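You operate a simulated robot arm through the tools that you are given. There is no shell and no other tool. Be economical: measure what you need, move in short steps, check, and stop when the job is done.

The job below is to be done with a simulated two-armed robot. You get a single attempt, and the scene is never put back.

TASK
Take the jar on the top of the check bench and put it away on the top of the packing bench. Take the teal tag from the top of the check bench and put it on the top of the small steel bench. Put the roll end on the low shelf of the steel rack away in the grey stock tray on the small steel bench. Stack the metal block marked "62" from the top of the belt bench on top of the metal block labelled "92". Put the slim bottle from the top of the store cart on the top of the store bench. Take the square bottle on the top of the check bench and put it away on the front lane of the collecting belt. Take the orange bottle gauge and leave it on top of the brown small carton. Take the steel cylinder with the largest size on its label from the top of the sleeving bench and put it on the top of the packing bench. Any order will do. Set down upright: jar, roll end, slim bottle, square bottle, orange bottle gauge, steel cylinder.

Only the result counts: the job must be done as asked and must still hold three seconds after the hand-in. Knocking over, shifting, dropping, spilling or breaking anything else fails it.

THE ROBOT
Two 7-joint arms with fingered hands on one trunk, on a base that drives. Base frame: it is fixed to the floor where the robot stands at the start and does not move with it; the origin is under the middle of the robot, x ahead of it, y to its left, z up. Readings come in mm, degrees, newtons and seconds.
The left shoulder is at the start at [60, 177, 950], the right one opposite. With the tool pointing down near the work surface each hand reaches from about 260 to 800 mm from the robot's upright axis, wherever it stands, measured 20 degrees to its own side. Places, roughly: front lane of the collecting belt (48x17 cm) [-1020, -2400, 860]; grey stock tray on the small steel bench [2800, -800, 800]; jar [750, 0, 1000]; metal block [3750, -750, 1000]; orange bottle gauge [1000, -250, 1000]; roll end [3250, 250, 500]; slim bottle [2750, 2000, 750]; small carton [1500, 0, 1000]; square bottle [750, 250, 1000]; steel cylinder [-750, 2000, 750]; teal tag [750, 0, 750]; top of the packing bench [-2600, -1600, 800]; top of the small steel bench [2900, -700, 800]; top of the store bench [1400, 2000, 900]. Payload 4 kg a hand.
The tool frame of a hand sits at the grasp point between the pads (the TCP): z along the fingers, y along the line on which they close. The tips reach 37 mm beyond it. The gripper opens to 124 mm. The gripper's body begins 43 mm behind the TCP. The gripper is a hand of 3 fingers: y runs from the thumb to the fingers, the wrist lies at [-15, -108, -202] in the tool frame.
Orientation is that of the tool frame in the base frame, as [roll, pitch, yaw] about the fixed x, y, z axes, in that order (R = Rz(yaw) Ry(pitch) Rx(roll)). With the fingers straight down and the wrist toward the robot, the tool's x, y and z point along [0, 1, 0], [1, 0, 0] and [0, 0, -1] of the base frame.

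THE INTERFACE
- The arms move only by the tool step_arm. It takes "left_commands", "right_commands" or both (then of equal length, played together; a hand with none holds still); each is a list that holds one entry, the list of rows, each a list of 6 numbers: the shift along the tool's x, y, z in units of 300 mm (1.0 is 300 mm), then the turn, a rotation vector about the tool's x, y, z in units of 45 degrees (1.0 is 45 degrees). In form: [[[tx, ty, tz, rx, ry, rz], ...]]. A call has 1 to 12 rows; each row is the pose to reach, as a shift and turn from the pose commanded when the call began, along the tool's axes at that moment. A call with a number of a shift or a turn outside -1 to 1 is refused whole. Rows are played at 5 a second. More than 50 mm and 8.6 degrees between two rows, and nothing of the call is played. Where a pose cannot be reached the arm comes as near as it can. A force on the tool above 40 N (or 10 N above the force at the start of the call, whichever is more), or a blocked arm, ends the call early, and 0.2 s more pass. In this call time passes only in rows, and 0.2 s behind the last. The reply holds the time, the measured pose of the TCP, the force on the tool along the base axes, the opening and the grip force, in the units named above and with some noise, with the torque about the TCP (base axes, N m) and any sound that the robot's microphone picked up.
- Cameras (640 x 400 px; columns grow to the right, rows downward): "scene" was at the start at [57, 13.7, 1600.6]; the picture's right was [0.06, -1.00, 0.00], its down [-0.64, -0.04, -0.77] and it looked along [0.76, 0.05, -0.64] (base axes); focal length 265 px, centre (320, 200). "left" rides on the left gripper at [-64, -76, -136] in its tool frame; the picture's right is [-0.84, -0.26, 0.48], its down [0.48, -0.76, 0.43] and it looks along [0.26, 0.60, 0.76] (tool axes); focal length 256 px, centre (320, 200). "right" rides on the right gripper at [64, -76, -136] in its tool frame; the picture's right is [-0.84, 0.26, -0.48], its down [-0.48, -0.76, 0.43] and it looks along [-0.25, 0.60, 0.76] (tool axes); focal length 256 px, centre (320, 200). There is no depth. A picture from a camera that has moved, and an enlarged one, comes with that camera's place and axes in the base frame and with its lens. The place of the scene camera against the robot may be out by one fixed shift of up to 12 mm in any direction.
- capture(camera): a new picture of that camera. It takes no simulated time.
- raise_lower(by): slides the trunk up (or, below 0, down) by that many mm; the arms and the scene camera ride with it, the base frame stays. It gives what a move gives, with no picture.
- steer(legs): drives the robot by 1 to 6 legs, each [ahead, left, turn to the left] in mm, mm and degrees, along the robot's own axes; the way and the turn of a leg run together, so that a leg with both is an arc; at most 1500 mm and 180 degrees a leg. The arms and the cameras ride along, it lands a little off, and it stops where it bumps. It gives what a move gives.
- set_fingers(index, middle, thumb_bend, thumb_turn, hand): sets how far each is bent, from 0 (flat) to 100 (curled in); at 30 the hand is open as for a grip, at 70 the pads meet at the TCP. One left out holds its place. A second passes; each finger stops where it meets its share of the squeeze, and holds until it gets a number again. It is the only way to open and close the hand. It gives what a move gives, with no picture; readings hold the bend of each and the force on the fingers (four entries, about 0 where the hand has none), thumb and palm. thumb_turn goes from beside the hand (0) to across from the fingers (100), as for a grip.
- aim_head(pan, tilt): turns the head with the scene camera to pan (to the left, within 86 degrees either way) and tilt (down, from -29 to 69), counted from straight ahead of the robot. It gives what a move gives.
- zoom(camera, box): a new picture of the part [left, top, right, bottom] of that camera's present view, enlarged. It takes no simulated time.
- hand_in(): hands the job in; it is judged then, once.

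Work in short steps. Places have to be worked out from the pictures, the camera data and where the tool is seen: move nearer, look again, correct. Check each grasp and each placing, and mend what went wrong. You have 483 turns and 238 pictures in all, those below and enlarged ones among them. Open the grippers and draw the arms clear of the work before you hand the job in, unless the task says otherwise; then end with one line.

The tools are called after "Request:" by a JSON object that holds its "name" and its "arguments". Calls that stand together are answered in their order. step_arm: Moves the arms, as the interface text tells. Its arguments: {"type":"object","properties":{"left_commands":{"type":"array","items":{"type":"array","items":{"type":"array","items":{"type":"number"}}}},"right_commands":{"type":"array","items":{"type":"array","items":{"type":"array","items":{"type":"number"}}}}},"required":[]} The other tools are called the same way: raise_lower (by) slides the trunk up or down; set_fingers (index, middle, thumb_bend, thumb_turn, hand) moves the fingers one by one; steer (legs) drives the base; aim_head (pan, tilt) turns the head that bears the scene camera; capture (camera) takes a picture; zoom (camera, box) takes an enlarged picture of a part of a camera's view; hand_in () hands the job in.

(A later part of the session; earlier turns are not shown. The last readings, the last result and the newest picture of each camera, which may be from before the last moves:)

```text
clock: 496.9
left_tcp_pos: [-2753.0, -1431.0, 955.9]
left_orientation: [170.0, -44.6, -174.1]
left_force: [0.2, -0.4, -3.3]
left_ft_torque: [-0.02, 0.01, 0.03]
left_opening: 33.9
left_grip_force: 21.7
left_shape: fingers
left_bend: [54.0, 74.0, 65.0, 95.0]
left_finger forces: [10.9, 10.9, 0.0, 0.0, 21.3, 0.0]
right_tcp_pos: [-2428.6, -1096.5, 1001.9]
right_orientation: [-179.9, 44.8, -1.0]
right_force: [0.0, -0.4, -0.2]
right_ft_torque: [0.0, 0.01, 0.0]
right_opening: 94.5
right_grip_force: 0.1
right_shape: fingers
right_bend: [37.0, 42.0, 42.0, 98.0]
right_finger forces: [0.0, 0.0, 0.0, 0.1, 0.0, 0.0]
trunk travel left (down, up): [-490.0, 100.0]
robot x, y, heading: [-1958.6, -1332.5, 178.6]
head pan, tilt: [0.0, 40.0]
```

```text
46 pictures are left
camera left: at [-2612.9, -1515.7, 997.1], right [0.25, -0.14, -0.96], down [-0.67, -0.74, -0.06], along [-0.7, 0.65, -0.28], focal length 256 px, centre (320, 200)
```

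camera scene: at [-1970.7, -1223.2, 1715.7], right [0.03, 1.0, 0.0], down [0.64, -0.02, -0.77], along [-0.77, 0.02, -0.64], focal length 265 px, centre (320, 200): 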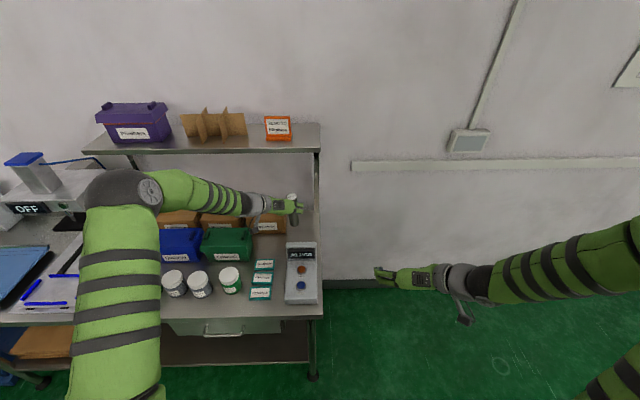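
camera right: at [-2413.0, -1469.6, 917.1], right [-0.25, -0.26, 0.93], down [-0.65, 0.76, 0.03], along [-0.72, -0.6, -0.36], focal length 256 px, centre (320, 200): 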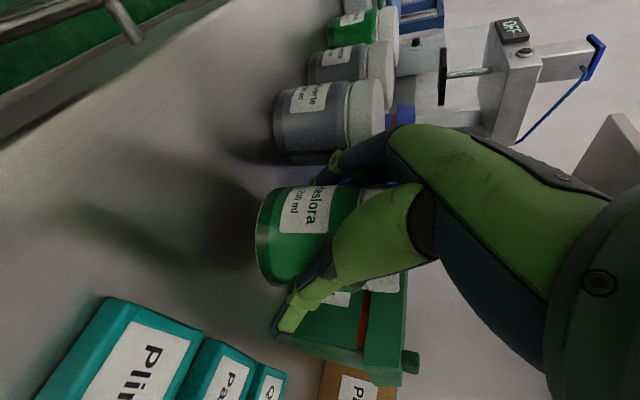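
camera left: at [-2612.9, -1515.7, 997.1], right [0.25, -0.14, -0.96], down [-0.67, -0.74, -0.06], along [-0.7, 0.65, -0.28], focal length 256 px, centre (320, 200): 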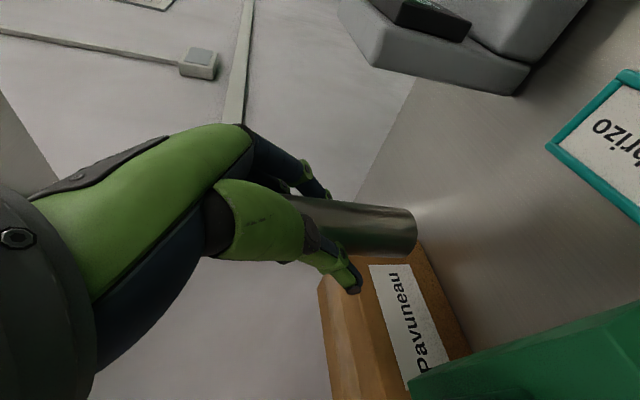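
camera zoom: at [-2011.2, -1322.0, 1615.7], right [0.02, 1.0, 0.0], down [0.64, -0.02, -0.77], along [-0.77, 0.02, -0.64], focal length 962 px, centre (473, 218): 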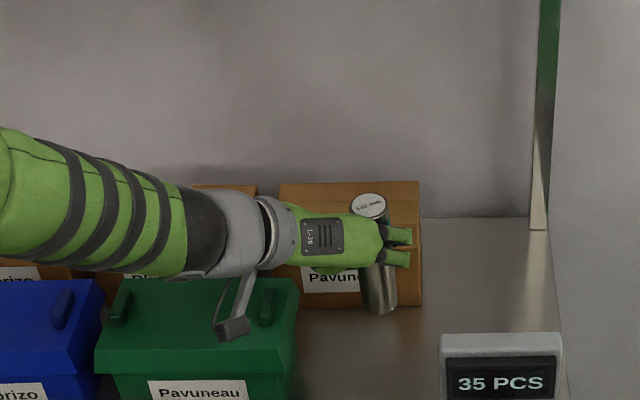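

Slightly more room on the right is wise: shift 25 mm right, lower 58 mm, then creep.

Request:
{"name": "steer", "arguments": {"legs": [[0, -25, 0]]}}

Request:
{"name": "raise_lower", "arguments": {"by": -55}}

Request:
{"name": "capture", "arguments": {"camera": "left"}}

```text
clock: 497.7
left_tcp_pos: [-2752.0, -1405.0, 954.4]
left_orientation: [170.0, -44.7, -174.3]
left_force: [0.4, 0.4, -4.1]
left_ft_torque: [-0.11, -0.02, 0.07]
left_opening: 33.9
left_grip_force: 21.6
left_shape: fingers
left_bend: [54.0, 74.0, 65.0, 95.0]
left_finger forces: [10.8, 11.0, 0.0, 0.0, 21.1, 0.0]
right_tcp_pos: [-2427.4, -1071.0, 1002.1]
right_orientation: [179.8, 44.7, -1.3]
right_force: [0.3, 0.5, -0.2]
right_ft_torque: [-0.03, 0.0, 0.0]
right_opening: 94.9
right_grip_force: 0.0
right_shape: fingers
right_bend: [37.0, 42.0, 42.0, 98.0]
right_finger forces: [0.0, 0.1, 0.0, 0.0, 0.1, 0.1]
trunk travel left (down, up): [-490.0, 100.0]
robot x, y, heading: [-1960.7, -1304.7, 178.6]
head pan, tilt: [0.0, 40.0]
```

```text
clock: 498.6
left_tcp_pos: [-2752.9, -1407.9, 900.4]
left_orientation: [170.0, -44.8, -174.2]
left_force: [-0.6, 0.1, -3.5]
left_ft_torque: [-0.07, 0.01, -0.01]
left_opening: 33.8
left_grip_force: 21.5
left_shape: fingers
left_bend: [54.0, 74.0, 65.0, 95.0]
left_finger forces: [10.8, 10.9, 0.0, 0.0, 21.1, 0.0]
right_tcp_pos: [-2427.9, -1071.7, 948.2]
right_orientation: [180.0, 44.8, -1.1]
right_force: [1.1, 0.5, -0.1]
right_ft_torque: [0.01, -0.01, -0.03]
right_opening: 95.0
right_grip_force: 0.0
right_shape: fingers
right_bend: [37.0, 42.0, 42.0, 98.0]
right_finger forces: [0.0, 0.1, 0.0, 0.1, 0.0, 0.1]
trunk travel left (down, up): [-435.0, 155.0]
robot x, y, heading: [-1959.1, -1305.9, 178.6]
head pan, tilt: [0.0, 40.0]
```

```text
45 pictures are left
camera left: at [-2612.2, -1490.5, 942.3], right [0.25, -0.14, -0.96], down [-0.67, -0.74, -0.06], along [-0.7, 0.65, -0.28], focal length 256 px, centre (320, 200)
```

left: 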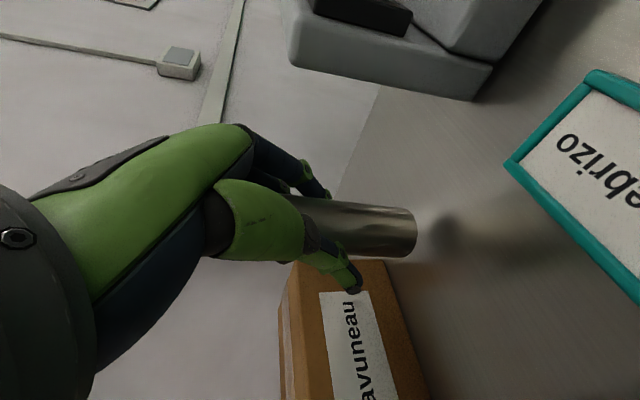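

Close to the surface; lower in small trunk steps.

Request:
{"name": "raise_lower", "arguments": {"by": -8}}

Request:
{"name": "raise_lower", "arguments": {"by": -4}}

Request:
{"name": "raise_lower", "arguments": {"by": -4}}

```text
clock: 499.2
left_tcp_pos: [-2752.1, -1406.0, 893.1]
left_orientation: [169.9, -44.7, -174.2]
left_force: [-0.2, -1.4, -4.3]
left_ft_torque: [-0.06, 0.0, 0.0]
left_opening: 33.8
left_grip_force: 21.0
left_shape: fingers
left_bend: [54.0, 74.0, 65.0, 95.0]
left_finger forces: [10.8, 11.0, 0.0, 0.0, 21.1, 0.0]
right_tcp_pos: [-2427.9, -1072.2, 939.5]
right_orientation: [180.0, 44.8, -1.2]
right_force: [0.0, -0.7, 0.1]
right_ft_torque: [0.03, 0.01, -0.01]
right_opening: 94.7
right_grip_force: 0.0
right_shape: fingers
right_bend: [37.0, 42.0, 42.0, 98.0]
right_finger forces: [0.1, 0.0, 0.0, 0.0, 0.0, 0.1]
trunk travel left (down, up): [-427.0, 163.0]
robot x, y, heading: [-1957.5, -1300.9, 178.5]
head pan, tilt: [0.0, 40.0]
```

```text
clock: 499.7
left_tcp_pos: [-2753.3, -1406.8, 888.2]
left_orientation: [169.9, -44.6, -174.2]
left_force: [0.5, -0.2, -4.9]
left_ft_torque: [-0.08, 0.0, -0.01]
left_opening: 33.8
left_grip_force: 21.3
left_shape: fingers
left_bend: [54.0, 74.0, 65.0, 95.0]
left_finger forces: [10.8, 10.9, 0.1, 0.0, 21.1, 0.1]
right_tcp_pos: [-2427.7, -1072.2, 935.9]
right_orientation: [-179.9, 44.9, -1.2]
right_force: [0.1, 0.5, 0.1]
right_ft_torque: [-0.02, -0.01, 0.01]
right_opening: 94.7
right_grip_force: 0.0
right_shape: fingers
right_bend: [37.0, 42.0, 42.0, 98.0]
right_finger forces: [0.1, 0.0, 0.1, 0.0, 0.1, 0.0]
trunk travel left (down, up): [-423.0, 167.0]
robot x, y, heading: [-1957.5, -1304.8, 178.9]
head pan, tilt: [0.0, 40.0]
```

```text
clock: 500.3
left_tcp_pos: [-2751.9, -1406.6, 884.2]
left_orientation: [169.9, -44.7, -174.1]
left_force: [1.0, -0.1, -3.8]
left_ft_torque: [-0.09, 0.0, -0.01]
left_opening: 33.9
left_grip_force: 21.3
left_shape: fingers
left_bend: [54.0, 74.0, 65.0, 95.0]
left_finger forces: [10.7, 10.9, 0.1, 0.0, 21.1, 0.0]
right_tcp_pos: [-2428.0, -1071.1, 931.4]
right_orientation: [-180.0, 44.8, -1.1]
right_force: [-0.7, -0.7, 0.1]
right_ft_torque: [0.0, -0.03, 0.03]
right_opening: 95.0
right_grip_force: 0.0
right_shape: fingers
right_bend: [37.0, 42.0, 42.0, 98.0]
right_finger forces: [0.0, 0.1, 0.0, 0.0, 0.0, 0.0]
trunk travel left (down, up): [-419.0, 171.0]
robot x, y, heading: [-1956.0, -1306.4, 178.2]
head pan, tilt: [0.0, 40.0]
```

Request:
{"name": "raise_lower", "arguments": {"by": -4}}

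Request:
{"name": "raise_lower", "arguments": {"by": -3}}

Request:
{"name": "capture", "arguments": {"camera": "left"}}

```text
clock: 500.8
left_tcp_pos: [-2752.4, -1407.2, 880.0]
left_orientation: [169.9, -44.6, -174.2]
left_force: [-0.3, 1.0, -5.2]
left_ft_torque: [-0.09, 0.03, -0.01]
left_opening: 34.0
left_grip_force: 21.7
left_shape: fingers
left_bend: [54.0, 74.0, 65.0, 95.0]
left_finger forces: [10.8, 10.8, 0.0, 0.1, 21.2, 0.0]
right_tcp_pos: [-2428.5, -1072.5, 927.3]
right_orientation: [-180.0, 44.9, -1.1]
right_force: [0.4, 1.0, -0.4]
right_ft_torque: [0.0, 0.02, -0.01]
right_opening: 95.0
right_grip_force: 0.0
right_shape: fingers
right_bend: [37.0, 42.0, 42.0, 98.0]
right_finger forces: [0.0, 0.0, 0.1, 0.0, 0.1, 0.0]
trunk travel left (down, up): [-415.0, 175.0]
robot x, y, heading: [-1956.0, -1309.2, 178.5]
head pan, tilt: [0.0, 40.0]
```

```text
clock: 501.3
left_tcp_pos: [-2751.9, -1406.5, 879.3]
left_orientation: [169.7, -44.9, -174.0]
left_force: [-1.1, -0.1, 3.7]
left_ft_torque: [0.04, 0.03, 0.04]
left_opening: 33.8
left_grip_force: 22.0
left_shape: fingers
left_bend: [54.0, 74.0, 65.0, 96.0]
left_finger forces: [10.5, 12.6, 0.0, 0.0, 21.9, 0.0]
right_tcp_pos: [-2429.5, -1070.5, 926.8]
right_orientation: [180.0, 44.8, -1.1]
right_force: [1.3, -0.4, 0.7]
right_ft_torque: [-0.02, -0.01, -0.01]
right_opening: 95.1
right_grip_force: 0.1
right_shape: fingers
right_bend: [37.0, 42.0, 42.0, 98.0]
right_finger forces: [0.0, 0.0, 0.0, 0.0, 0.0, 0.0]
trunk travel left (down, up): [-412.0, 178.0]
robot x, y, heading: [-1959.2, -1304.1, 178.8]
head pan, tilt: [0.0, 40.0]
```

```text
44 pictures are left
camera left: at [-2612.5, -1490.3, 920.3], right [0.24, -0.14, -0.96], down [-0.67, -0.74, -0.06], along [-0.71, 0.65, -0.28], focal length 256 px, centre (320, 200)
```

left: 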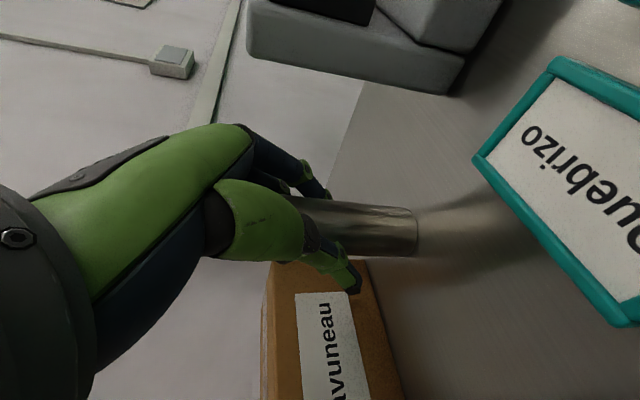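

Touching. Press 2 mm more to seat it, then open slowly.

Request:
{"name": "raise_lower", "arguments": {"by": -2}}

Request:
{"name": "set_fingers", "arguments": {"hand": "left", "index": 50, "middle": 66, "thumb_bend": 60}}

Request:
{"name": "set_fingers", "arguments": {"hand": "left", "index": 42, "middle": 48, "thumb_bend": 48}}

Request:
{"name": "capture", "arguments": {"camera": "left"}}

```text
clock: 501.8
left_tcp_pos: [-2753.4, -1405.2, 877.7]
left_orientation: [169.8, -44.9, -174.1]
left_force: [-3.3, 0.3, 12.5]
left_ft_torque: [0.2, 0.07, 0.09]
left_opening: 33.9
left_grip_force: 24.6
left_shape: fingers
left_bend: [54.0, 74.0, 65.0, 96.0]
left_finger forces: [11.2, 15.3, 0.0, 0.1, 22.6, 0.1]
right_tcp_pos: [-2427.4, -1072.3, 924.2]
right_orientation: [-180.0, 44.9, -1.1]
right_force: [0.3, -0.4, -1.2]
right_ft_torque: [0.03, 0.0, -0.03]
right_opening: 94.8
right_grip_force: 0.1
right_shape: fingers
right_bend: [37.0, 42.0, 42.0, 98.0]
right_finger forces: [0.1, 0.0, 0.0, 0.1, 0.0, 0.1]
trunk travel left (down, up): [-410.0, 180.0]
robot x, y, heading: [-1955.6, -1306.9, 178.7]
head pan, tilt: [0.0, 40.0]
```

```text
clock: 502.8
left_tcp_pos: [-2752.5, -1405.7, 876.1]
left_orientation: [169.9, -44.6, -174.1]
left_force: [-0.3, 0.4, -0.9]
left_ft_torque: [-0.03, -0.01, 0.01]
left_opening: 47.0
left_grip_force: 0.1
left_shape: fingers
left_bend: [50.0, 66.0, 60.0, 97.0]
left_finger forces: [0.1, 0.7, 0.0, 0.1, 0.1, 0.0]
right_tcp_pos: [-2427.7, -1071.0, 922.2]
right_orientation: [179.9, 44.8, -1.1]
right_force: [0.5, 0.2, 0.7]
right_ft_torque: [-0.01, 0.0, -0.01]
right_opening: 95.1
right_grip_force: 0.1
right_shape: fingers
right_bend: [37.0, 42.0, 42.0, 98.0]
right_finger forces: [0.0, 0.1, 0.1, 0.0, 0.0, 0.0]
trunk travel left (down, up): [-410.0, 180.0]
robot x, y, heading: [-1955.0, -1304.6, 178.4]
head pan, tilt: [0.0, 40.0]
```

```text
clock: 503.8
left_tcp_pos: [-2752.1, -1406.1, 876.7]
left_orientation: [170.1, -44.8, -174.3]
left_force: [0.3, -1.0, 0.1]
left_ft_torque: [0.0, -0.02, 0.01]
left_opening: 77.5
left_grip_force: 0.1
left_shape: fingers
left_bend: [42.0, 48.0, 48.0, 97.0]
left_finger forces: [0.1, 0.0, 0.0, 0.0, 0.0, 0.0]
right_tcp_pos: [-2427.9, -1072.5, 922.5]
right_orientation: [-180.0, 44.8, -1.1]
right_force: [0.5, 0.7, -0.4]
right_ft_torque: [0.03, 0.01, -0.03]
right_opening: 94.9
right_grip_force: 0.1
right_shape: fingers
right_bend: [37.0, 42.0, 42.0, 98.0]
right_finger forces: [0.1, 0.0, 0.1, 0.0, 0.0, 0.0]
trunk travel left (down, up): [-410.0, 180.0]
robot x, y, heading: [-1961.3, -1306.9, 178.5]
head pan, tilt: [0.0, 40.0]
```

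```text
43 pictures are left
camera left: at [-2612.2, -1490.4, 917.3], right [0.25, -0.14, -0.96], down [-0.67, -0.74, -0.06], along [-0.7, 0.65, -0.28], focal length 256 px, centre (320, 200)
```

left: 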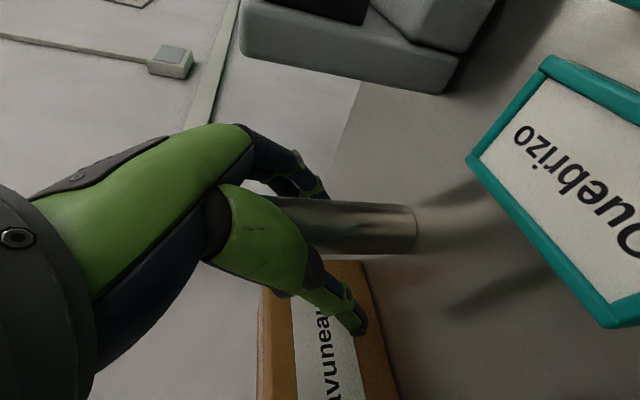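

Cylinder stands by itself. Withdraw back-up with a little sideways compensation.

Request:
{"name": "step_arm", "arguments": {"left_commands": [[[0, 0.009, -0.1, 0, 0, 0], [0, 0.018, -0.21, 0, 0, 0], [0, 0.028, -0.33, 0, 0, 0], [0, 0.039, -0.46, 0, 0, 0], [0, 0.05, -0.59, 0, 0, 0]]]}}

Request:
{"name": "zoom", "arguments": {"camera": "scene", "box": [160, 120, 352, 240]}}

```text
clock: 505.0
left_tcp_pos: [-2625.4, -1411.9, 1002.1]
left_orientation: [169.8, -44.7, -174.2]
left_force: [-0.7, 0.6, -0.4]
left_ft_torque: [-0.02, 0.03, 0.03]
left_opening: 77.8
left_grip_force: 0.0
left_shape: fingers
left_bend: [42.0, 48.0, 48.0, 98.0]
left_finger forces: [0.0, 0.1, 0.1, 0.1, 0.0, 0.0]
right_tcp_pos: [-2427.2, -1071.8, 923.1]
right_orientation: [179.9, 44.8, -1.3]
right_force: [0.1, -0.3, -0.2]
right_ft_torque: [-0.02, 0.0, 0.0]
right_opening: 94.8
right_grip_force: 0.0
right_shape: fingers
right_bend: [37.0, 42.0, 42.0, 98.0]
right_finger forces: [0.0, 0.0, 0.1, 0.0, 0.1, 0.0]
trunk travel left (down, up): [-410.0, 180.0]
robot x, y, heading: [-1959.3, -1304.4, 178.7]
head pan, tilt: [0.0, 40.0]
```

```text
3.33 times, centred on (256, 180) of scene
camera zoom: at [-2009.7, -1297.1, 1535.7], right [0.02, 1.0, 0.0], down [0.64, -0.02, -0.77], along [-0.77, 0.02, -0.64], focal length 882 px, centre (533, 267)
```

zoom: 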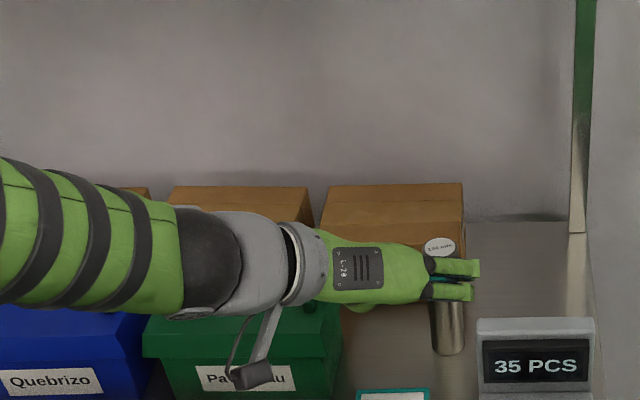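

Cylinder done. Only the roll end remains; from now on I save calls. Raise the trunk and drive back east and north along known-free lanes.

Request:
{"name": "raise_lower", "arguments": {"by": 180}}

Request:
{"name": "steer", "arguments": {"legs": [[-1500, 0, 0], [-330, 0, 1.3], [0, -1500, 0], [0, -890, 0]]}}

```text
clock: 507.0
left_tcp_pos: [-2626.5, -1410.7, 1181.3]
left_orientation: [170.0, -44.6, -174.2]
left_force: [0.7, -0.5, -0.3]
left_ft_torque: [0.04, 0.04, 0.0]
left_opening: 77.5
left_grip_force: 0.0
left_shape: fingers
left_bend: [42.0, 48.0, 48.0, 98.0]
left_finger forces: [0.1, 0.0, 0.0, 0.0, 0.1, 0.0]
right_tcp_pos: [-2429.1, -1071.1, 1103.7]
right_orientation: [-180.0, 44.7, -1.0]
right_force: [0.6, 0.1, 0.4]
right_ft_torque: [0.02, 0.03, 0.01]
right_opening: 95.1
right_grip_force: 0.0
right_shape: fingers
right_bend: [37.0, 42.0, 42.0, 98.0]
right_finger forces: [0.1, 0.1, 0.0, 0.0, 0.0, 0.0]
trunk travel left (down, up): [-590.0, 0.0]
robot x, y, heading: [-1957.2, -1302.3, 178.7]
head pan, tilt: [0.0, 40.0]
```

```text
clock: 527.5
left_tcp_pos: [-827.1, 927.5, 1182.2]
left_orientation: [170.1, -44.7, -173.0]
left_force: [0.1, 0.3, 0.4]
left_ft_torque: [0.0, 0.02, -0.02]
left_opening: 77.7
left_grip_force: 0.1
left_shape: fingers
left_bend: [42.0, 48.0, 48.0, 98.0]
left_finger forces: [0.1, 0.0, 0.0, 0.0, 0.0, 0.0]
right_tcp_pos: [-639.0, 1273.2, 1102.2]
right_orientation: [179.9, 44.9, 0.2]
right_force: [-0.6, 0.8, 0.8]
right_ft_torque: [-0.02, -0.01, -0.03]
right_opening: 94.7
right_grip_force: 0.2
right_shape: fingers
right_bend: [37.0, 42.0, 42.0, 98.0]
right_finger forces: [0.1, 0.0, 0.0, 0.0, 0.0, 0.0]
trunk travel left (down, up): [-590.0, 0.0]
robot x, y, heading: [-164.7, 1047.0, -180.0]
head pan, tilt: [0.0, 40.0]
```

Along the north aisle to the staging point above the gap.

Request:
{"name": "steer", "arguments": {"legs": [[-1500, 0, 0], [-1500, -50, 0], [-933, -50, 0], [0, 0, 35]]}}

Request:
{"name": "set_fingers", "arguments": {"hand": "left", "index": 34, "middle": 37, "thumb_bend": 37}}

Request:
{"name": "step_arm", "arguments": {"left_commands": [[[-0.096, -0.066, 0.05, 0.02, 0, 0.02], [-0.19, -0.133, 0.1, 0.04, 0, 0.04], [-0.29, -0.2, 0.15, 0.06, 0, 0.06], [-0.385, -0.265, 0.2, 0.08, 0, 0.08], [-0.48, -0.33, 0.25, 0.1, 0, 0.1], [-0.58, -0.4, 0.3, 0.11, 0, 0.11], [-0.67, -0.465, 0.35, 0.11, 0, 0.11], [-0.77, -0.53, 0.404, 0.11, 0, 0.11]]]}}

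```text
refused: leg 2 is longer than a leg can be; nothing moved
```

```text
clock: 528.5
left_tcp_pos: [-827.9, 926.6, 1182.7]
left_orientation: [170.0, -44.8, -172.9]
left_force: [0.2, 1.2, -0.3]
left_ft_torque: [0.01, -0.01, 0.02]
left_opening: 106.7
left_grip_force: 0.1
left_shape: fingers
left_bend: [34.0, 37.0, 37.0, 98.0]
left_finger forces: [0.0, 0.0, 0.1, 0.0, 0.1, 0.1]
right_tcp_pos: [-638.4, 1271.5, 1103.9]
right_orientation: [-179.9, 44.9, 0.4]
right_force: [0.8, -0.4, 0.1]
right_ft_torque: [0.01, 0.01, 0.01]
right_opening: 94.8
right_grip_force: 0.1
right_shape: fingers
right_bend: [37.0, 42.0, 42.0, 98.0]
right_finger forces: [0.0, 0.1, 0.1, 0.1, 0.1, 0.1]
trunk travel left (down, up): [-590.0, 0.0]
robot x, y, heading: [-161.6, 1049.1, -179.8]
head pan, tilt: [0.0, 40.0]
```

```text
clock: 530.3
left_tcp_pos: [-749.8, 798.7, 915.1]
left_orientation: [179.7, -45.2, -179.6]
left_force: [0.1, -0.1, 0.3]
left_ft_torque: [0.0, 0.02, -0.01]
left_opening: 106.8
left_grip_force: 0.0
left_shape: fingers
left_bend: [34.0, 37.0, 37.0, 98.0]
left_finger forces: [0.1, 0.0, 0.1, 0.0, 0.0, 0.0]
right_tcp_pos: [-639.0, 1272.8, 1102.1]
right_orientation: [180.0, 44.7, 0.3]
right_force: [-0.6, 0.0, 0.4]
right_ft_torque: [-0.01, -0.03, 0.02]
right_opening: 95.1
right_grip_force: 0.1
right_shape: fingers
right_bend: [37.0, 42.0, 42.0, 98.0]
right_finger forces: [0.1, 0.1, 0.0, 0.0, 0.0, 0.0]
trunk travel left (down, up): [-590.0, 0.0]
robot x, y, heading: [-160.3, 1049.9, -180.1]
head pan, tilt: [0.0, 40.0]
```

Request:
{"name": "steer", "arguments": {"legs": [[0, -80, 0], [-1500, 0, 0], [-1500, 0, 0], [-928, 0, 0], [0, 0, 35]]}}

```text
clock: 551.6
left_tcp_pos: [3450.7, 596.5, 915.5]
left_orientation: [179.7, -45.3, -142.8]
left_force: [0.1, -0.6, -0.2]
left_ft_torque: [-0.02, 0.03, 0.01]
left_opening: 106.7
left_grip_force: 0.0
left_shape: fingers
left_bend: [34.0, 37.0, 37.0, 98.0]
left_finger forces: [0.0, 0.0, 0.0, 0.0, 0.0, 0.0]
right_tcp_pos: [3255.1, 1042.0, 1102.6]
right_orientation: [-180.0, 44.8, 37.1]
right_force: [0.7, -0.3, 1.3]
right_ft_torque: [0.04, -0.04, 0.01]
right_opening: 95.2
right_grip_force: 0.0
right_shape: fingers
right_bend: [37.0, 42.0, 42.0, 98.0]
right_finger forces: [0.1, 0.0, 0.0, 0.0, 0.0, 0.0]
trunk travel left (down, up): [-590.0, 0.0]
robot x, y, heading: [3769.7, 1149.4, -142.9]
head pan, tilt: [0.0, 40.0]
```

Lower the trunk to shelf level here, north of the benches.

Request:
{"name": "raise_lower", "arguments": {"by": -400}}

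Request:
{"name": "raise_lower", "arguments": {"by": -55}}

Request:
{"name": "capture", "arguments": {"camera": "left"}}

```text
clock: 555.5
left_tcp_pos: [3450.6, 597.8, 515.3]
left_orientation: [179.9, -45.1, -143.0]
left_force: [0.9, 0.4, 0.8]
left_ft_torque: [0.01, -0.01, 0.01]
left_opening: 106.8
left_grip_force: 0.0
left_shape: fingers
left_bend: [34.0, 37.0, 37.0, 98.0]
left_finger forces: [0.1, 0.1, 0.1, 0.0, 0.1, 0.0]
right_tcp_pos: [3255.5, 1041.7, 702.5]
right_orientation: [179.9, 44.9, 37.0]
right_force: [-1.0, 1.0, 0.0]
right_ft_torque: [-0.02, -0.02, 0.01]
right_opening: 94.8
right_grip_force: 0.1
right_shape: fingers
right_bend: [37.0, 42.0, 42.0, 98.0]
right_finger forces: [0.0, 0.0, 0.0, 0.1, 0.1, 0.0]
trunk travel left (down, up): [-190.0, 400.0]
robot x, y, heading: [3773.8, 1149.8, -143.2]
head pan, tilt: [0.0, 40.0]
```

```text
clock: 556.4
left_tcp_pos: [3449.2, 596.8, 461.9]
left_orientation: [179.9, -45.2, -142.9]
left_force: [0.8, 0.4, -1.0]
left_ft_torque: [0.05, 0.03, 0.03]
left_opening: 106.7
left_grip_force: 0.1
left_shape: fingers
left_bend: [34.0, 37.0, 37.0, 98.0]
left_finger forces: [0.0, 0.0, 0.0, 0.0, 0.0, 0.0]
right_tcp_pos: [3255.7, 1041.5, 647.3]
right_orientation: [180.0, 44.8, 37.1]
right_force: [-0.9, 0.2, -0.8]
right_ft_torque: [-0.01, 0.01, -0.01]
right_opening: 94.7
right_grip_force: 0.1
right_shape: fingers
right_bend: [37.0, 42.0, 42.0, 98.0]
right_finger forces: [0.0, 0.0, 0.0, 0.0, 0.0, 0.0]
trunk travel left (down, up): [-135.0, 455.0]
robot x, y, heading: [3769.1, 1150.2, -143.2]
head pan, tilt: [0.0, 40.0]
```

```text
41 pictures are left
camera left: at [3609.3, 622.4, 511.8], right [0.35, -0.05, -0.93], down [-0.06, -1.0, 0.03], along [-0.93, 0.04, -0.35], focal length 256 px, centre (320, 200)
```

left: 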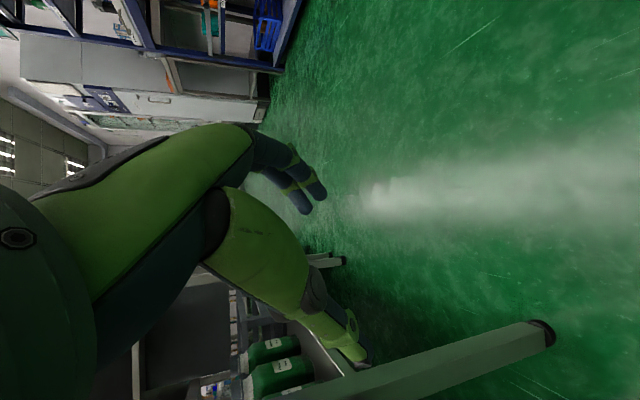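

The gap is wide enough (post at x≈3323). Drive south into it: TCP from y 597 to ~252.

Request:
{"name": "steer", "arguments": {"legs": [[208, 276, 0]]}}

Request:
{"name": "capture", "arguments": {"camera": "left"}}

```text
clock: 558.6
left_tcp_pos: [3451.1, 253.6, 460.0]
left_orientation: [179.8, -45.3, -142.5]
left_force: [-0.5, -0.6, -0.4]
left_ft_torque: [0.03, -0.03, -0.01]
left_opening: 106.8
left_grip_force: 0.0
left_shape: fingers
left_bend: [34.0, 37.0, 37.0, 98.0]
left_finger forces: [0.0, 0.1, 0.0, 0.1, 0.1, 0.1]
right_tcp_pos: [3252.3, 697.3, 648.4]
right_orientation: [-180.0, 44.9, 37.4]
right_force: [0.5, -0.8, -0.4]
right_ft_torque: [0.02, 0.0, -0.03]
right_opening: 95.0
right_grip_force: 0.0
right_shape: fingers
right_bend: [37.0, 42.0, 42.0, 98.0]
right_finger forces: [0.1, 0.1, 0.0, 0.0, 0.0, 0.1]
trunk travel left (down, up): [-135.0, 455.0]
robot x, y, heading: [3771.8, 806.6, -142.6]
head pan, tilt: [0.0, 40.0]
```

```text
40 pictures are left
camera left: at [3609.3, 279.9, 511.8], right [0.35, -0.05, -0.93], down [-0.06, -1.0, 0.03], along [-0.93, 0.04, -0.35], focal length 256 px, centre (320, 200)
```

left: 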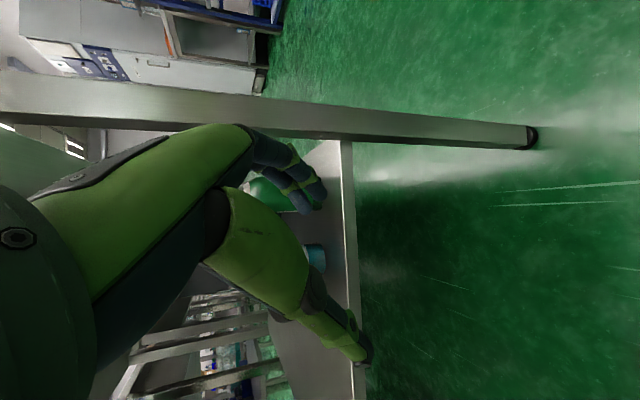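

From here the roll is seen clearly: shelf is at z≈352 and the roll at about (3201,199), top ≈435. I lower 62 mm and move in on a two-leg path that clears bottle 59.

Request:
{"name": "raise_lower", "arguments": {"by": -62}}

Request:
{"name": "steer", "arguments": {"legs": [[138, -69, 0], [60, -15, 0]]}}

Request:
{"name": "capture", "arguments": {"camera": "left"}}

```text
clock: 559.7
left_tcp_pos: [3450.6, 253.6, 398.1]
left_orientation: [179.8, -45.2, -142.6]
left_force: [-0.4, -0.2, -0.7]
left_ft_torque: [0.0, 0.03, 0.0]
left_opening: 107.1
left_grip_force: 0.0
left_shape: fingers
left_bend: [34.0, 37.0, 37.0, 98.0]
left_finger forces: [0.0, 0.0, 0.0, 0.1, 0.0, 0.0]
right_tcp_pos: [3254.1, 697.2, 585.3]
right_orientation: [180.0, 44.8, 37.4]
right_force: [-0.7, 0.1, -0.2]
right_ft_torque: [0.0, 0.02, 0.01]
right_opening: 94.8
right_grip_force: 0.0
right_shape: fingers
right_bend: [37.0, 42.0, 42.0, 98.0]
right_finger forces: [0.0, 0.0, 0.0, 0.0, 0.0, 0.0]
trunk travel left (down, up): [-73.0, 517.0]
robot x, y, heading: [3770.5, 804.9, -142.9]
head pan, tilt: [0.0, 40.0]
```

```text
clock: 561.6
left_tcp_pos: [3239.5, 199.7, 398.5]
left_orientation: [179.8, -45.3, -142.4]
left_force: [0.8, -0.1, -0.3]
left_ft_torque: [-0.01, -0.02, 0.02]
left_opening: 106.9
left_grip_force: 0.1
left_shape: fingers
left_bend: [34.0, 37.0, 37.0, 98.0]
left_finger forces: [0.0, 0.0, 0.0, 0.1, 0.0, 0.0]
right_tcp_pos: [3041.6, 642.7, 585.3]
right_orientation: [179.9, 44.8, 37.5]
right_force: [-0.2, -1.2, 0.0]
right_ft_torque: [-0.02, -0.01, 0.0]
right_opening: 94.6
right_grip_force: 0.1
right_shape: fingers
right_bend: [37.0, 42.0, 42.0, 98.0]
right_finger forces: [0.0, 0.0, 0.0, 0.0, 0.0, 0.1]
trunk travel left (down, up): [-73.0, 517.0]
robot x, y, heading: [3557.4, 747.4, -142.8]
head pan, tilt: [0.0, 40.0]
```

```text
39 pictures are left
camera left: at [3399.1, 225.5, 449.7], right [0.35, -0.05, -0.93], down [-0.05, -1.0, 0.03], along [-0.93, 0.04, -0.35], focal length 256 px, centre (320, 200)
```

left: 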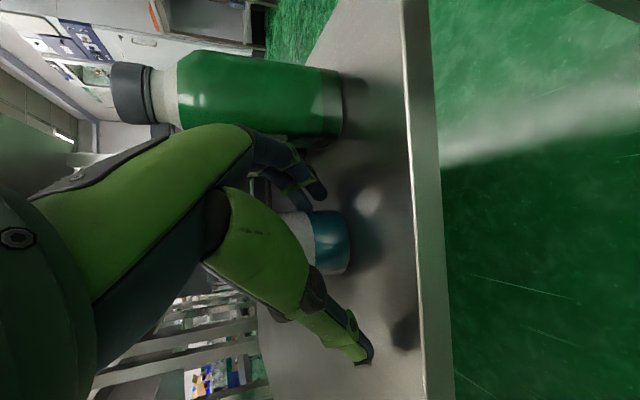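

Roll centre refined to (3188,196). Final 42 mm in, then close.

Request:
{"name": "steer", "arguments": {"legs": [[41, -14, 0]]}}

Request:
{"name": "set_fingers", "arguments": {"hand": "left", "index": 72, "middle": 72, "thumb_bend": 72}}

Request:
{"name": "raise_lower", "arguments": {"by": 40}}

Request:
{"name": "capture", "arguments": {"camera": "left"}}

```text
clock: 562.5
left_tcp_pos: [3200.0, 184.6, 399.5]
left_orientation: [179.9, -45.1, -142.4]
left_force: [-0.3, 0.3, 0.7]
left_ft_torque: [-0.01, 0.02, 0.0]
left_opening: 107.0
left_grip_force: 0.1
left_shape: fingers
left_bend: [34.0, 37.0, 37.0, 98.0]
left_finger forces: [0.0, 0.1, 0.1, 0.0, 0.0, 0.1]
right_tcp_pos: [3001.2, 628.1, 584.8]
right_orientation: [-179.9, 44.7, 37.7]
right_force: [0.4, 0.7, -0.4]
right_ft_torque: [-0.04, 0.01, -0.02]
right_opening: 95.0
right_grip_force: 0.1
right_shape: fingers
right_bend: [37.0, 42.0, 42.0, 98.0]
right_finger forces: [0.0, 0.1, 0.0, 0.0, 0.0, 0.0]
trunk travel left (down, up): [-73.0, 517.0]
robot x, y, heading: [3515.7, 740.9, -142.7]
head pan, tilt: [0.0, 40.0]
```

```text
clock: 563.5
left_tcp_pos: [3198.9, 185.3, 399.4]
left_orientation: [179.6, -45.4, -142.4]
left_force: [-4.4, -0.6, 12.4]
left_ft_torque: [0.02, 0.58, 0.14]
left_opening: 51.6
left_grip_force: 35.7
left_shape: fingers
left_bend: [50.0, 65.0, 59.0, 96.0]
left_finger forces: [21.4, 18.2, 0.0, 0.1, 31.7, 0.0]
right_tcp_pos: [3001.7, 630.0, 585.8]
right_orientation: [180.0, 44.8, 37.6]
right_force: [0.9, -0.2, 0.2]
right_ft_torque: [0.01, 0.0, -0.03]
right_opening: 94.6
right_grip_force: 0.1
right_shape: fingers
right_bend: [37.0, 42.0, 42.0, 98.0]
right_finger forces: [0.0, 0.0, 0.0, 0.0, 0.0, 0.0]
trunk travel left (down, up): [-73.0, 517.0]
robot x, y, heading: [3513.8, 736.5, -142.8]
head pan, tilt: [0.0, 40.0]
```

```text
clock: 564.4
left_tcp_pos: [3200.6, 186.1, 438.3]
left_orientation: [179.8, -45.1, -142.3]
left_force: [-0.5, -0.5, -1.5]
left_ft_torque: [0.01, 0.01, 0.0]
left_opening: 51.4
left_grip_force: 30.9
left_shape: fingers
left_bend: [50.0, 65.0, 59.0, 96.0]
left_finger forces: [14.6, 16.2, 0.0, 0.1, 31.1, 0.0]
right_tcp_pos: [3001.6, 628.7, 625.4]
right_orientation: [179.9, 44.9, 37.5]
right_force: [1.6, 0.8, -0.4]
right_ft_torque: [-0.02, 0.0, 0.02]
right_opening: 94.9
right_grip_force: 0.0
right_shape: fingers
right_bend: [37.0, 42.0, 42.0, 98.0]
right_finger forces: [0.1, 0.0, 0.0, 0.1, 0.0, 0.0]
trunk travel left (down, up): [-113.0, 477.0]
robot x, y, heading: [3514.0, 737.1, -142.9]
head pan, tilt: [0.0, 40.0]
```

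```text
38 pictures are left
camera left: at [3359.0, 212.1, 489.4], right [0.35, -0.05, -0.93], down [-0.05, -1.0, 0.03], along [-0.93, 0.04, -0.35], focal length 256 px, centre (320, 200)
```

left: 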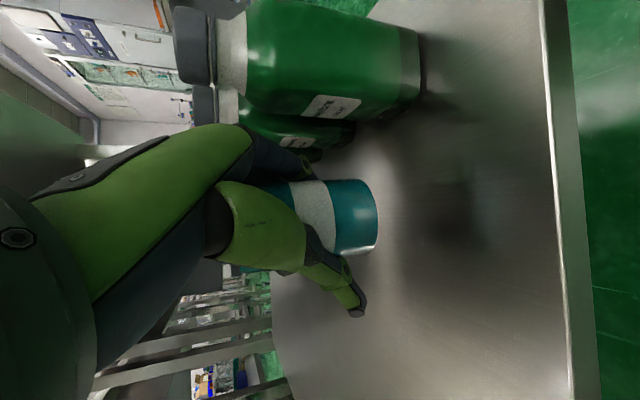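

Roll end is held and the bottles stand. Retrace the path out of the gap, then trunk up.

Request:
{"name": "steer", "arguments": {"legs": [[-41, 14, 0], [-60, 15, 0], [-138, 69, 0], [-208, -276, 0]]}}

Request:
{"name": "raise_lower", "arguments": {"by": 400}}

Request:
{"name": "raise_lower", "arguments": {"by": 77}}

Request:
{"name": "step_arm", "arguments": {"left_commands": [[[0.09, 0, -0.09, 0, 0, 0], [0.18, 0, -0.18, 0, 0, 0], [0.27, 0, -0.27, 0, 0, 0], [0.354, 0, -0.354, 0, 0, 0]]], "right_commands": [[[-0.09, 0, -0.09, 0, 0, 0], [-0.18, 0, -0.18, 0, 0, 0], [-0.27, 0, -0.27, 0, 0, 0], [-0.354, 0, -0.354, 0, 0, 0]]]}}

```text
clock: 568.7
left_tcp_pos: [3446.3, 597.6, 437.8]
left_orientation: [179.8, -45.1, -142.2]
left_force: [-0.4, 0.4, -0.8]
left_ft_torque: [-0.04, -0.05, 0.03]
left_opening: 51.3
left_grip_force: 30.8
left_shape: fingers
left_bend: [50.0, 65.0, 59.0, 96.0]
left_finger forces: [14.6, 16.1, 0.1, 0.1, 30.9, 0.1]
right_tcp_pos: [3247.1, 1038.5, 626.1]
right_orientation: [-180.0, 44.9, 37.7]
right_force: [-0.1, -0.9, -0.5]
right_ft_torque: [0.04, 0.05, 0.05]
right_opening: 95.2
right_grip_force: 0.1
right_shape: fingers
right_bend: [37.0, 42.0, 42.0, 98.0]
right_finger forces: [0.1, 0.1, 0.0, 0.0, 0.0, 0.0]
trunk travel left (down, up): [-113.0, 477.0]
robot x, y, heading: [3758.8, 1153.3, -142.6]
head pan, tilt: [0.0, 40.0]
```

```text
clock: 572.5
left_tcp_pos: [3444.8, 596.5, 838.2]
left_orientation: [179.8, -45.1, -142.3]
left_force: [0.6, 0.1, -1.5]
left_ft_torque: [-0.02, -0.02, 0.0]
left_opening: 51.5
left_grip_force: 31.2
left_shape: fingers
left_bend: [50.0, 65.0, 59.0, 96.0]
left_finger forces: [14.6, 16.1, 0.1, 0.0, 31.0, 0.0]
right_tcp_pos: [3245.3, 1038.7, 1026.8]
right_orientation: [-180.0, 44.9, 37.8]
right_force: [-0.6, 0.3, 0.0]
right_ft_torque: [-0.01, 0.02, -0.01]
right_opening: 94.9
right_grip_force: 0.1
right_shape: fingers
right_bend: [37.0, 42.0, 42.0, 98.0]
right_finger forces: [0.1, 0.0, 0.1, 0.1, 0.1, 0.0]
trunk travel left (down, up): [-513.0, 77.0]
robot x, y, heading: [3762.9, 1154.9, -142.6]
head pan, tilt: [0.0, 40.0]
```

```text
clock: 573.7
left_tcp_pos: [3445.7, 596.4, 914.9]
left_orientation: [179.9, -45.1, -142.3]
left_force: [-0.1, 1.3, -0.6]
left_ft_torque: [-0.04, 0.01, 0.03]
left_opening: 51.3
left_grip_force: 31.2
left_shape: fingers
left_bend: [50.0, 65.0, 59.0, 96.0]
left_finger forces: [14.7, 16.3, 0.0, 0.0, 31.0, 0.1]
right_tcp_pos: [3246.4, 1039.0, 1101.6]
right_orientation: [-179.8, 44.7, 37.9]
right_force: [-0.3, -0.6, 0.7]
right_ft_torque: [-0.01, -0.03, 0.0]
right_opening: 94.8
right_grip_force: 0.0
right_shape: fingers
right_bend: [37.0, 42.0, 42.0, 98.0]
right_finger forces: [0.0, 0.0, 0.0, 0.0, 0.0, 0.0]
trunk travel left (down, up): [-590.0, 0.0]
robot x, y, heading: [3765.7, 1151.2, -142.7]
head pan, tilt: [0.0, 40.0]
```

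```text
clock: 574.7
left_tcp_pos: [3444.1, 597.5, 1064.3]
left_orientation: [179.9, -45.1, -142.3]
left_force: [0.2, 0.5, -0.3]
left_ft_torque: [0.0, 0.02, -0.01]
left_opening: 51.6
left_grip_force: 31.0
left_shape: fingers
left_bend: [50.0, 65.0, 59.0, 96.0]
left_finger forces: [14.7, 16.2, 0.1, 0.1, 30.7, 0.1]
right_tcp_pos: [3244.2, 1039.4, 1255.5]
right_orientation: [179.9, 44.8, 37.7]
right_force: [-0.6, 0.6, -0.1]
right_ft_torque: [0.01, 0.0, 0.0]
right_opening: 95.0
right_grip_force: 0.0
right_shape: fingers
right_bend: [37.0, 42.0, 42.0, 98.0]
right_finger forces: [0.0, 0.0, 0.1, 0.0, 0.1, 0.0]
trunk travel left (down, up): [-590.0, 0.0]
robot x, y, heading: [3759.9, 1153.8, -142.4]
head pan, tilt: [0.0, 40.0]
```

Route to the tray: west along the aisle, south, then turn and east along the south aisle.

Request:
{"name": "steer", "arguments": {"legs": [[0, 0, 52.4], [0, -1500, 0], [0, -1500, 0], [0, -885, 0], [1500, 0, 0], [1250, 0, 0]]}}

```text
clock: 608.6
left_tcp_pos: [141.4, -2131.4, 1063.8]
left_orientation: [179.9, -45.0, -88.9]
left_force: [-0.7, 0.9, -1.4]
left_ft_torque: [-0.04, -0.02, -0.01]
left_opening: 51.4
left_grip_force: 29.7
left_shape: fingers
left_bend: [50.0, 65.0, 60.0, 96.0]
left_finger forces: [14.4, 15.6, 0.1, 0.0, 30.0, 0.1]
right_tcp_pos: [-333.4, -2029.5, 1254.4]
right_orientation: [-180.0, 44.7, 91.3]
right_force: [-0.1, -0.2, -0.9]
right_ft_torque: [-0.03, 0.0, 0.02]
right_opening: 94.9
right_grip_force: 0.1
right_shape: fingers
right_bend: [37.0, 42.0, 42.0, 98.0]
right_finger forces: [0.1, 0.0, 0.0, 0.0, 0.1, 0.0]
trunk travel left (down, up): [-590.0, 0.0]
robot x, y, heading: [-117.2, -1542.4, -88.9]
head pan, tilt: [0.0, 40.0]
```

Request:
{"name": "steer", "arguments": {"legs": [[0, 0, 178.9], [-60, 0, 0], [0, -1500, 0], [0, -1500, 0], [0, -235, 0]]}}

Request:
{"name": "aim_head", "arguments": {"pan": 20, "tilt": 50}}

Request:
{"name": "capture", "arguments": {"camera": "scene"}}

```text
clock: 632.2
left_tcp_pos: [2881.0, -1089.7, 1063.5]
left_orientation: [179.8, -45.1, 89.5]
left_force: [0.8, -0.3, -0.8]
left_ft_torque: [0.05, 0.04, -0.01]
left_opening: 51.5
left_grip_force: 28.0
left_shape: fingers
left_bend: [50.0, 65.0, 60.0, 96.0]
left_finger forces: [13.8, 14.0, 0.0, 0.0, 27.9, 0.0]
right_tcp_pos: [3351.5, -1205.7, 1254.7]
right_orientation: [179.8, 44.8, -90.5]
right_force: [-0.4, 0.5, 1.2]
right_ft_torque: [0.03, 0.01, 0.01]
right_opening: 94.8
right_grip_force: 0.1
right_shape: fingers
right_bend: [37.0, 42.0, 42.0, 98.0]
right_finger forces: [0.0, 0.0, 0.1, 0.2, 0.0, 0.0]
trunk travel left (down, up): [-590.0, 0.0]
robot x, y, heading: [3118.3, -1680.2, 89.3]
head pan, tilt: [0.0, 40.0]
```

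```text
clock: 633.1
left_tcp_pos: [2880.2, -1088.9, 1065.4]
left_orientation: [179.8, -45.2, 89.6]
left_force: [-0.2, 0.5, -0.2]
left_ft_torque: [0.01, 0.05, 0.04]
left_opening: 51.1
left_grip_force: 28.5
left_shape: fingers
left_bend: [50.0, 65.0, 60.0, 96.0]
left_finger forces: [13.6, 14.0, 0.2, 0.1, 28.0, 0.0]
right_tcp_pos: [3352.5, -1204.6, 1255.1]
right_orientation: [179.9, 44.9, -90.5]
right_force: [0.6, 0.6, 0.5]
right_ft_torque: [0.02, -0.03, 0.0]
right_opening: 94.6
right_grip_force: 0.1
right_shape: fingers
right_bend: [37.0, 42.0, 42.0, 98.0]
right_finger forces: [0.0, 0.0, 0.0, 0.0, 0.1, 0.1]
trunk travel left (down, up): [-590.0, 0.0]
robot x, y, heading: [3120.3, -1683.1, 89.5]
head pan, tilt: [20.0, 50.0]
```

```text
37 pictures are left
camera scene: at [3098.9, -1629.8, 1701.5], right [0.94, 0.33, 0.0], down [0.25, -0.72, -0.64], along [-0.21, 0.61, -0.77], focal length 265 px, centre (320, 200)
```

scene: 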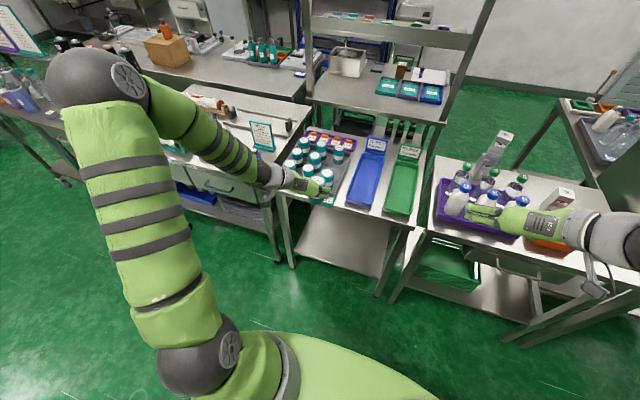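

Nearly there: drive 292 mm ahead so the roll hangs over the free cell, and look through the hand camera.

Request:
{"name": "steer", "arguments": {"legs": [[292, 11, 0.3]]}}

Request:
{"name": "capture", "arguments": {"camera": "left"}}

```text
clock: 635.1
left_tcp_pos: [2871.7, -799.8, 1064.7]
left_orientation: [179.9, -45.1, 89.6]
left_force: [0.7, 1.0, -1.9]
left_ft_torque: [0.03, 0.01, -0.01]
left_opening: 51.4
left_grip_force: 27.9
left_shape: fingers
left_bend: [50.0, 65.0, 60.0, 96.0]
left_finger forces: [13.8, 14.0, 0.0, 0.0, 27.9, 0.0]
right_tcp_pos: [3342.9, -913.4, 1254.6]
right_orientation: [-180.0, 44.7, -90.3]
right_force: [-0.2, 0.8, 0.4]
right_ft_torque: [0.0, -0.04, 0.03]
right_opening: 94.9
right_grip_force: 0.0
right_shape: fingers
right_bend: [37.0, 42.0, 42.0, 98.0]
right_finger forces: [0.1, 0.0, 0.1, 0.0, 0.1, 0.0]
trunk travel left (down, up): [-590.0, 0.0]
robot x, y, heading: [3118.4, -1390.2, 89.4]
head pan, tilt: [20.0, 50.0]
```

```text
36 pictures are left
camera left: at [2794.8, -940.2, 1115.3], right [-0.26, -0.25, -0.93], down [-0.76, 0.65, 0.03], along [0.6, 0.71, -0.35], focal length 256 px, centre (320, 200)
```

left: 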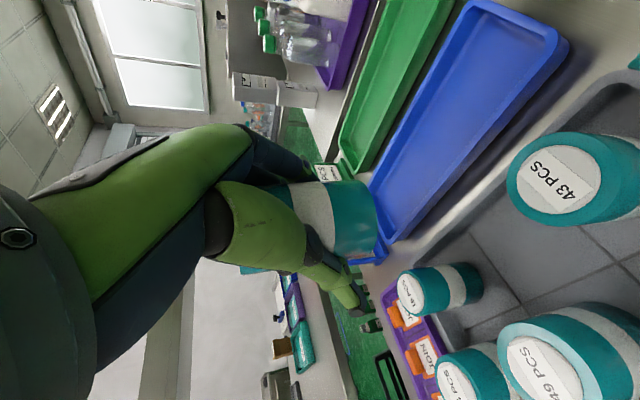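

The free cell's centre by the hand camera is (2857,−793); the roll hangs ~30 mm too far right. Correct the base by 30 mm left, lower 125 mm and check.

Request:
{"name": "steer", "arguments": {"legs": [[5, 30, 0]]}}

Request:
{"name": "raise_lower", "arguments": {"by": -85}}

Request:
{"name": "capture", "arguments": {"camera": "left"}}

```text
clock: 635.9
left_tcp_pos: [2839.3, -794.5, 1063.7]
left_orientation: [179.7, -45.1, 89.9]
left_force: [-0.9, 0.4, -1.7]
left_ft_torque: [0.01, -0.04, 0.0]
left_opening: 51.4
left_grip_force: 28.3
left_shape: fingers
left_bend: [50.0, 65.0, 60.0, 96.0]
left_finger forces: [13.7, 14.1, 0.0, 0.1, 28.1, 0.0]
right_tcp_pos: [3311.9, -909.2, 1254.4]
right_orientation: [-179.9, 44.6, -90.2]
right_force: [-0.7, 0.4, 0.1]
right_ft_torque: [0.04, 0.01, -0.04]
right_opening: 94.6
right_grip_force: 0.0
right_shape: fingers
right_bend: [37.0, 42.0, 42.0, 98.0]
right_finger forces: [0.0, 0.1, 0.1, 0.0, 0.0, 0.0]
trunk travel left (down, up): [-590.0, 0.0]
robot x, y, heading: [3084.8, -1384.6, 89.7]
head pan, tilt: [20.0, 50.0]
```

```text
clock: 637.1
left_tcp_pos: [2841.8, -794.2, 978.7]
left_orientation: [179.9, -45.1, 89.7]
left_force: [0.4, -0.5, -0.9]
left_ft_torque: [0.03, 0.03, 0.0]
left_opening: 51.4
left_grip_force: 27.5
left_shape: fingers
left_bend: [50.0, 65.0, 60.0, 96.0]
left_finger forces: [13.8, 14.1, 0.0, 0.0, 27.9, 0.0]
right_tcp_pos: [3312.6, -910.1, 1170.2]
right_orientation: [179.9, 44.9, -90.4]
right_force: [-0.7, 0.0, 0.6]
right_ft_torque: [0.02, -0.02, -0.01]
right_opening: 95.0
right_grip_force: 0.0
right_shape: fingers
right_bend: [37.0, 42.0, 42.0, 98.0]
right_finger forces: [0.1, 0.0, 0.0, 0.1, 0.1, 0.1]
trunk travel left (down, up): [-505.0, 85.0]
robot x, y, heading: [3082.5, -1386.5, 89.7]
head pan, tilt: [20.0, 50.0]
```

```text
35 pictures are left
camera left: at [2764.4, -936.1, 1030.7], right [-0.26, -0.25, -0.93], down [-0.76, 0.65, 0.03], along [0.6, 0.71, -0.35], focal length 256 px, centre (320, 200)
```

left: 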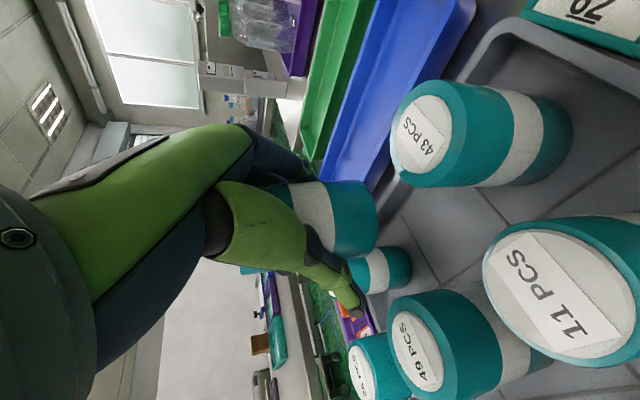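

Roll centre ≈(2857,−804): shift 8 mm ahead, then lower 80 mm.

Request:
{"name": "steer", "arguments": {"legs": [[8, 0, 0]]}}

Request:
{"name": "raise_lower", "arguments": {"by": -80}}

```text
clock: 637.9
left_tcp_pos: [2841.7, -787.2, 979.0]
left_orientation: [179.9, -45.1, 89.8]
left_force: [-1.1, 0.1, -1.1]
left_ft_torque: [0.06, 0.02, 0.03]
left_opening: 51.3
left_grip_force: 28.0
left_shape: fingers
left_bend: [50.0, 65.0, 60.0, 96.0]
left_finger forces: [13.7, 14.1, 0.0, 0.0, 27.9, 0.0]
right_tcp_pos: [3313.5, -900.1, 1170.7]
right_orientation: [-179.9, 44.7, -90.3]
right_force: [0.4, 0.5, -0.1]
right_ft_torque: [-0.01, -0.01, -0.01]
right_opening: 94.9
right_grip_force: 0.1
right_shape: fingers
right_bend: [37.0, 42.0, 42.0, 98.0]
right_finger forces: [0.0, 0.0, 0.1, 0.0, 0.1, 0.0]
trunk travel left (down, up): [-505.0, 85.0]
robot x, y, heading: [3085.8, -1377.4, 89.6]
head pan, tilt: [20.0, 50.0]
```

```text
clock: 639.0
left_tcp_pos: [2841.4, -787.6, 899.8]
left_orientation: [179.8, -45.2, 89.8]
left_force: [0.0, 0.2, -1.1]
left_ft_torque: [-0.01, 0.0, -0.01]
left_opening: 51.4
left_grip_force: 28.3
left_shape: fingers
left_bend: [50.0, 65.0, 60.0, 96.0]
left_finger forces: [13.7, 14.1, 0.0, 0.1, 27.9, 0.0]
right_tcp_pos: [3312.3, -903.2, 1089.7]
right_orientation: [-180.0, 44.8, -90.4]
right_force: [0.3, 0.0, -0.2]
right_ft_torque: [-0.03, 0.03, -0.03]
right_opening: 94.7
right_grip_force: 0.1
right_shape: fingers
right_bend: [37.0, 42.0, 42.0, 98.0]
right_finger forces: [0.0, 0.0, 0.0, 0.0, 0.0, 0.0]
trunk travel left (down, up): [-425.0, 165.0]
robot x, y, heading: [3085.5, -1379.7, 89.3]
head pan, tilt: [20.0, 50.0]
```

No contact yet; lower 6 mm more.

Request:
{"name": "raise_lower", "arguments": {"by": -6}}

```text
clock: 639.6
left_tcp_pos: [2840.5, -787.2, 894.0]
left_orientation: [179.9, -45.2, 89.8]
left_force: [-1.0, 0.0, 3.8]
left_ft_torque: [-0.33, -0.18, 0.01]
left_opening: 51.3
left_grip_force: 30.5
left_shape: fingers
left_bend: [50.0, 65.0, 60.0, 96.0]
left_finger forces: [15.8, 14.0, 0.1, 0.1, 27.9, 3.3]
right_tcp_pos: [3313.2, -903.2, 1084.0]
right_orientation: [180.0, 44.8, -90.3]
right_force: [-0.6, 0.0, 0.0]
right_ft_torque: [0.0, 0.0, -0.02]
right_opening: 95.1
right_grip_force: 0.1
right_shape: fingers
right_bend: [37.0, 42.0, 42.0, 98.0]
right_finger forces: [0.1, 0.0, 0.0, 0.0, 0.1, 0.0]
trunk travel left (down, up): [-419.0, 171.0]
robot x, y, heading: [3084.6, -1376.1, 89.4]
head pan, tilt: [20.0, 50.0]
```

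The palm, not the roll, touched (front jar's edge). In one move: up 4 mm, 12 mm ahead, then down again gently.

Request:
{"name": "step_arm", "arguments": {"left_commands": [[[0.0094, 0, -0.0094, 0, 0, 0], [0.0377, 0, 0.019, 0, 0, 0], [0.028, 0, 0.028, 0, 0, 0], [0.022, 0, 0.034, 0, 0, 0], [0.0175, 0, 0.039, 0, 0, 0]]]}}

```text
clock: 640.8
left_tcp_pos: [2840.6, -775.4, 888.7]
left_orientation: [179.8, -45.0, 89.9]
left_force: [-0.9, -0.5, -0.2]
left_ft_torque: [-0.02, -0.02, 0.02]
left_opening: 51.2
left_grip_force: 27.5
left_shape: fingers
left_bend: [50.0, 65.0, 60.0, 96.0]
left_finger forces: [13.6, 14.0, 0.1, 0.1, 27.8, 0.0]
right_tcp_pos: [3313.5, -901.6, 1083.2]
right_orientation: [-180.0, 44.9, -90.2]
right_force: [-0.3, 0.6, -0.7]
right_ft_torque: [0.01, 0.0, -0.01]
right_opening: 94.9
right_grip_force: 0.1
right_shape: fingers
right_bend: [37.0, 42.0, 42.0, 98.0]
right_finger forces: [0.0, 0.0, 0.0, 0.0, 0.1, 0.0]
trunk travel left (down, up): [-419.0, 171.0]
robot x, y, heading: [3084.4, -1375.7, 89.4]
head pan, tilt: [20.0, 50.0]
```

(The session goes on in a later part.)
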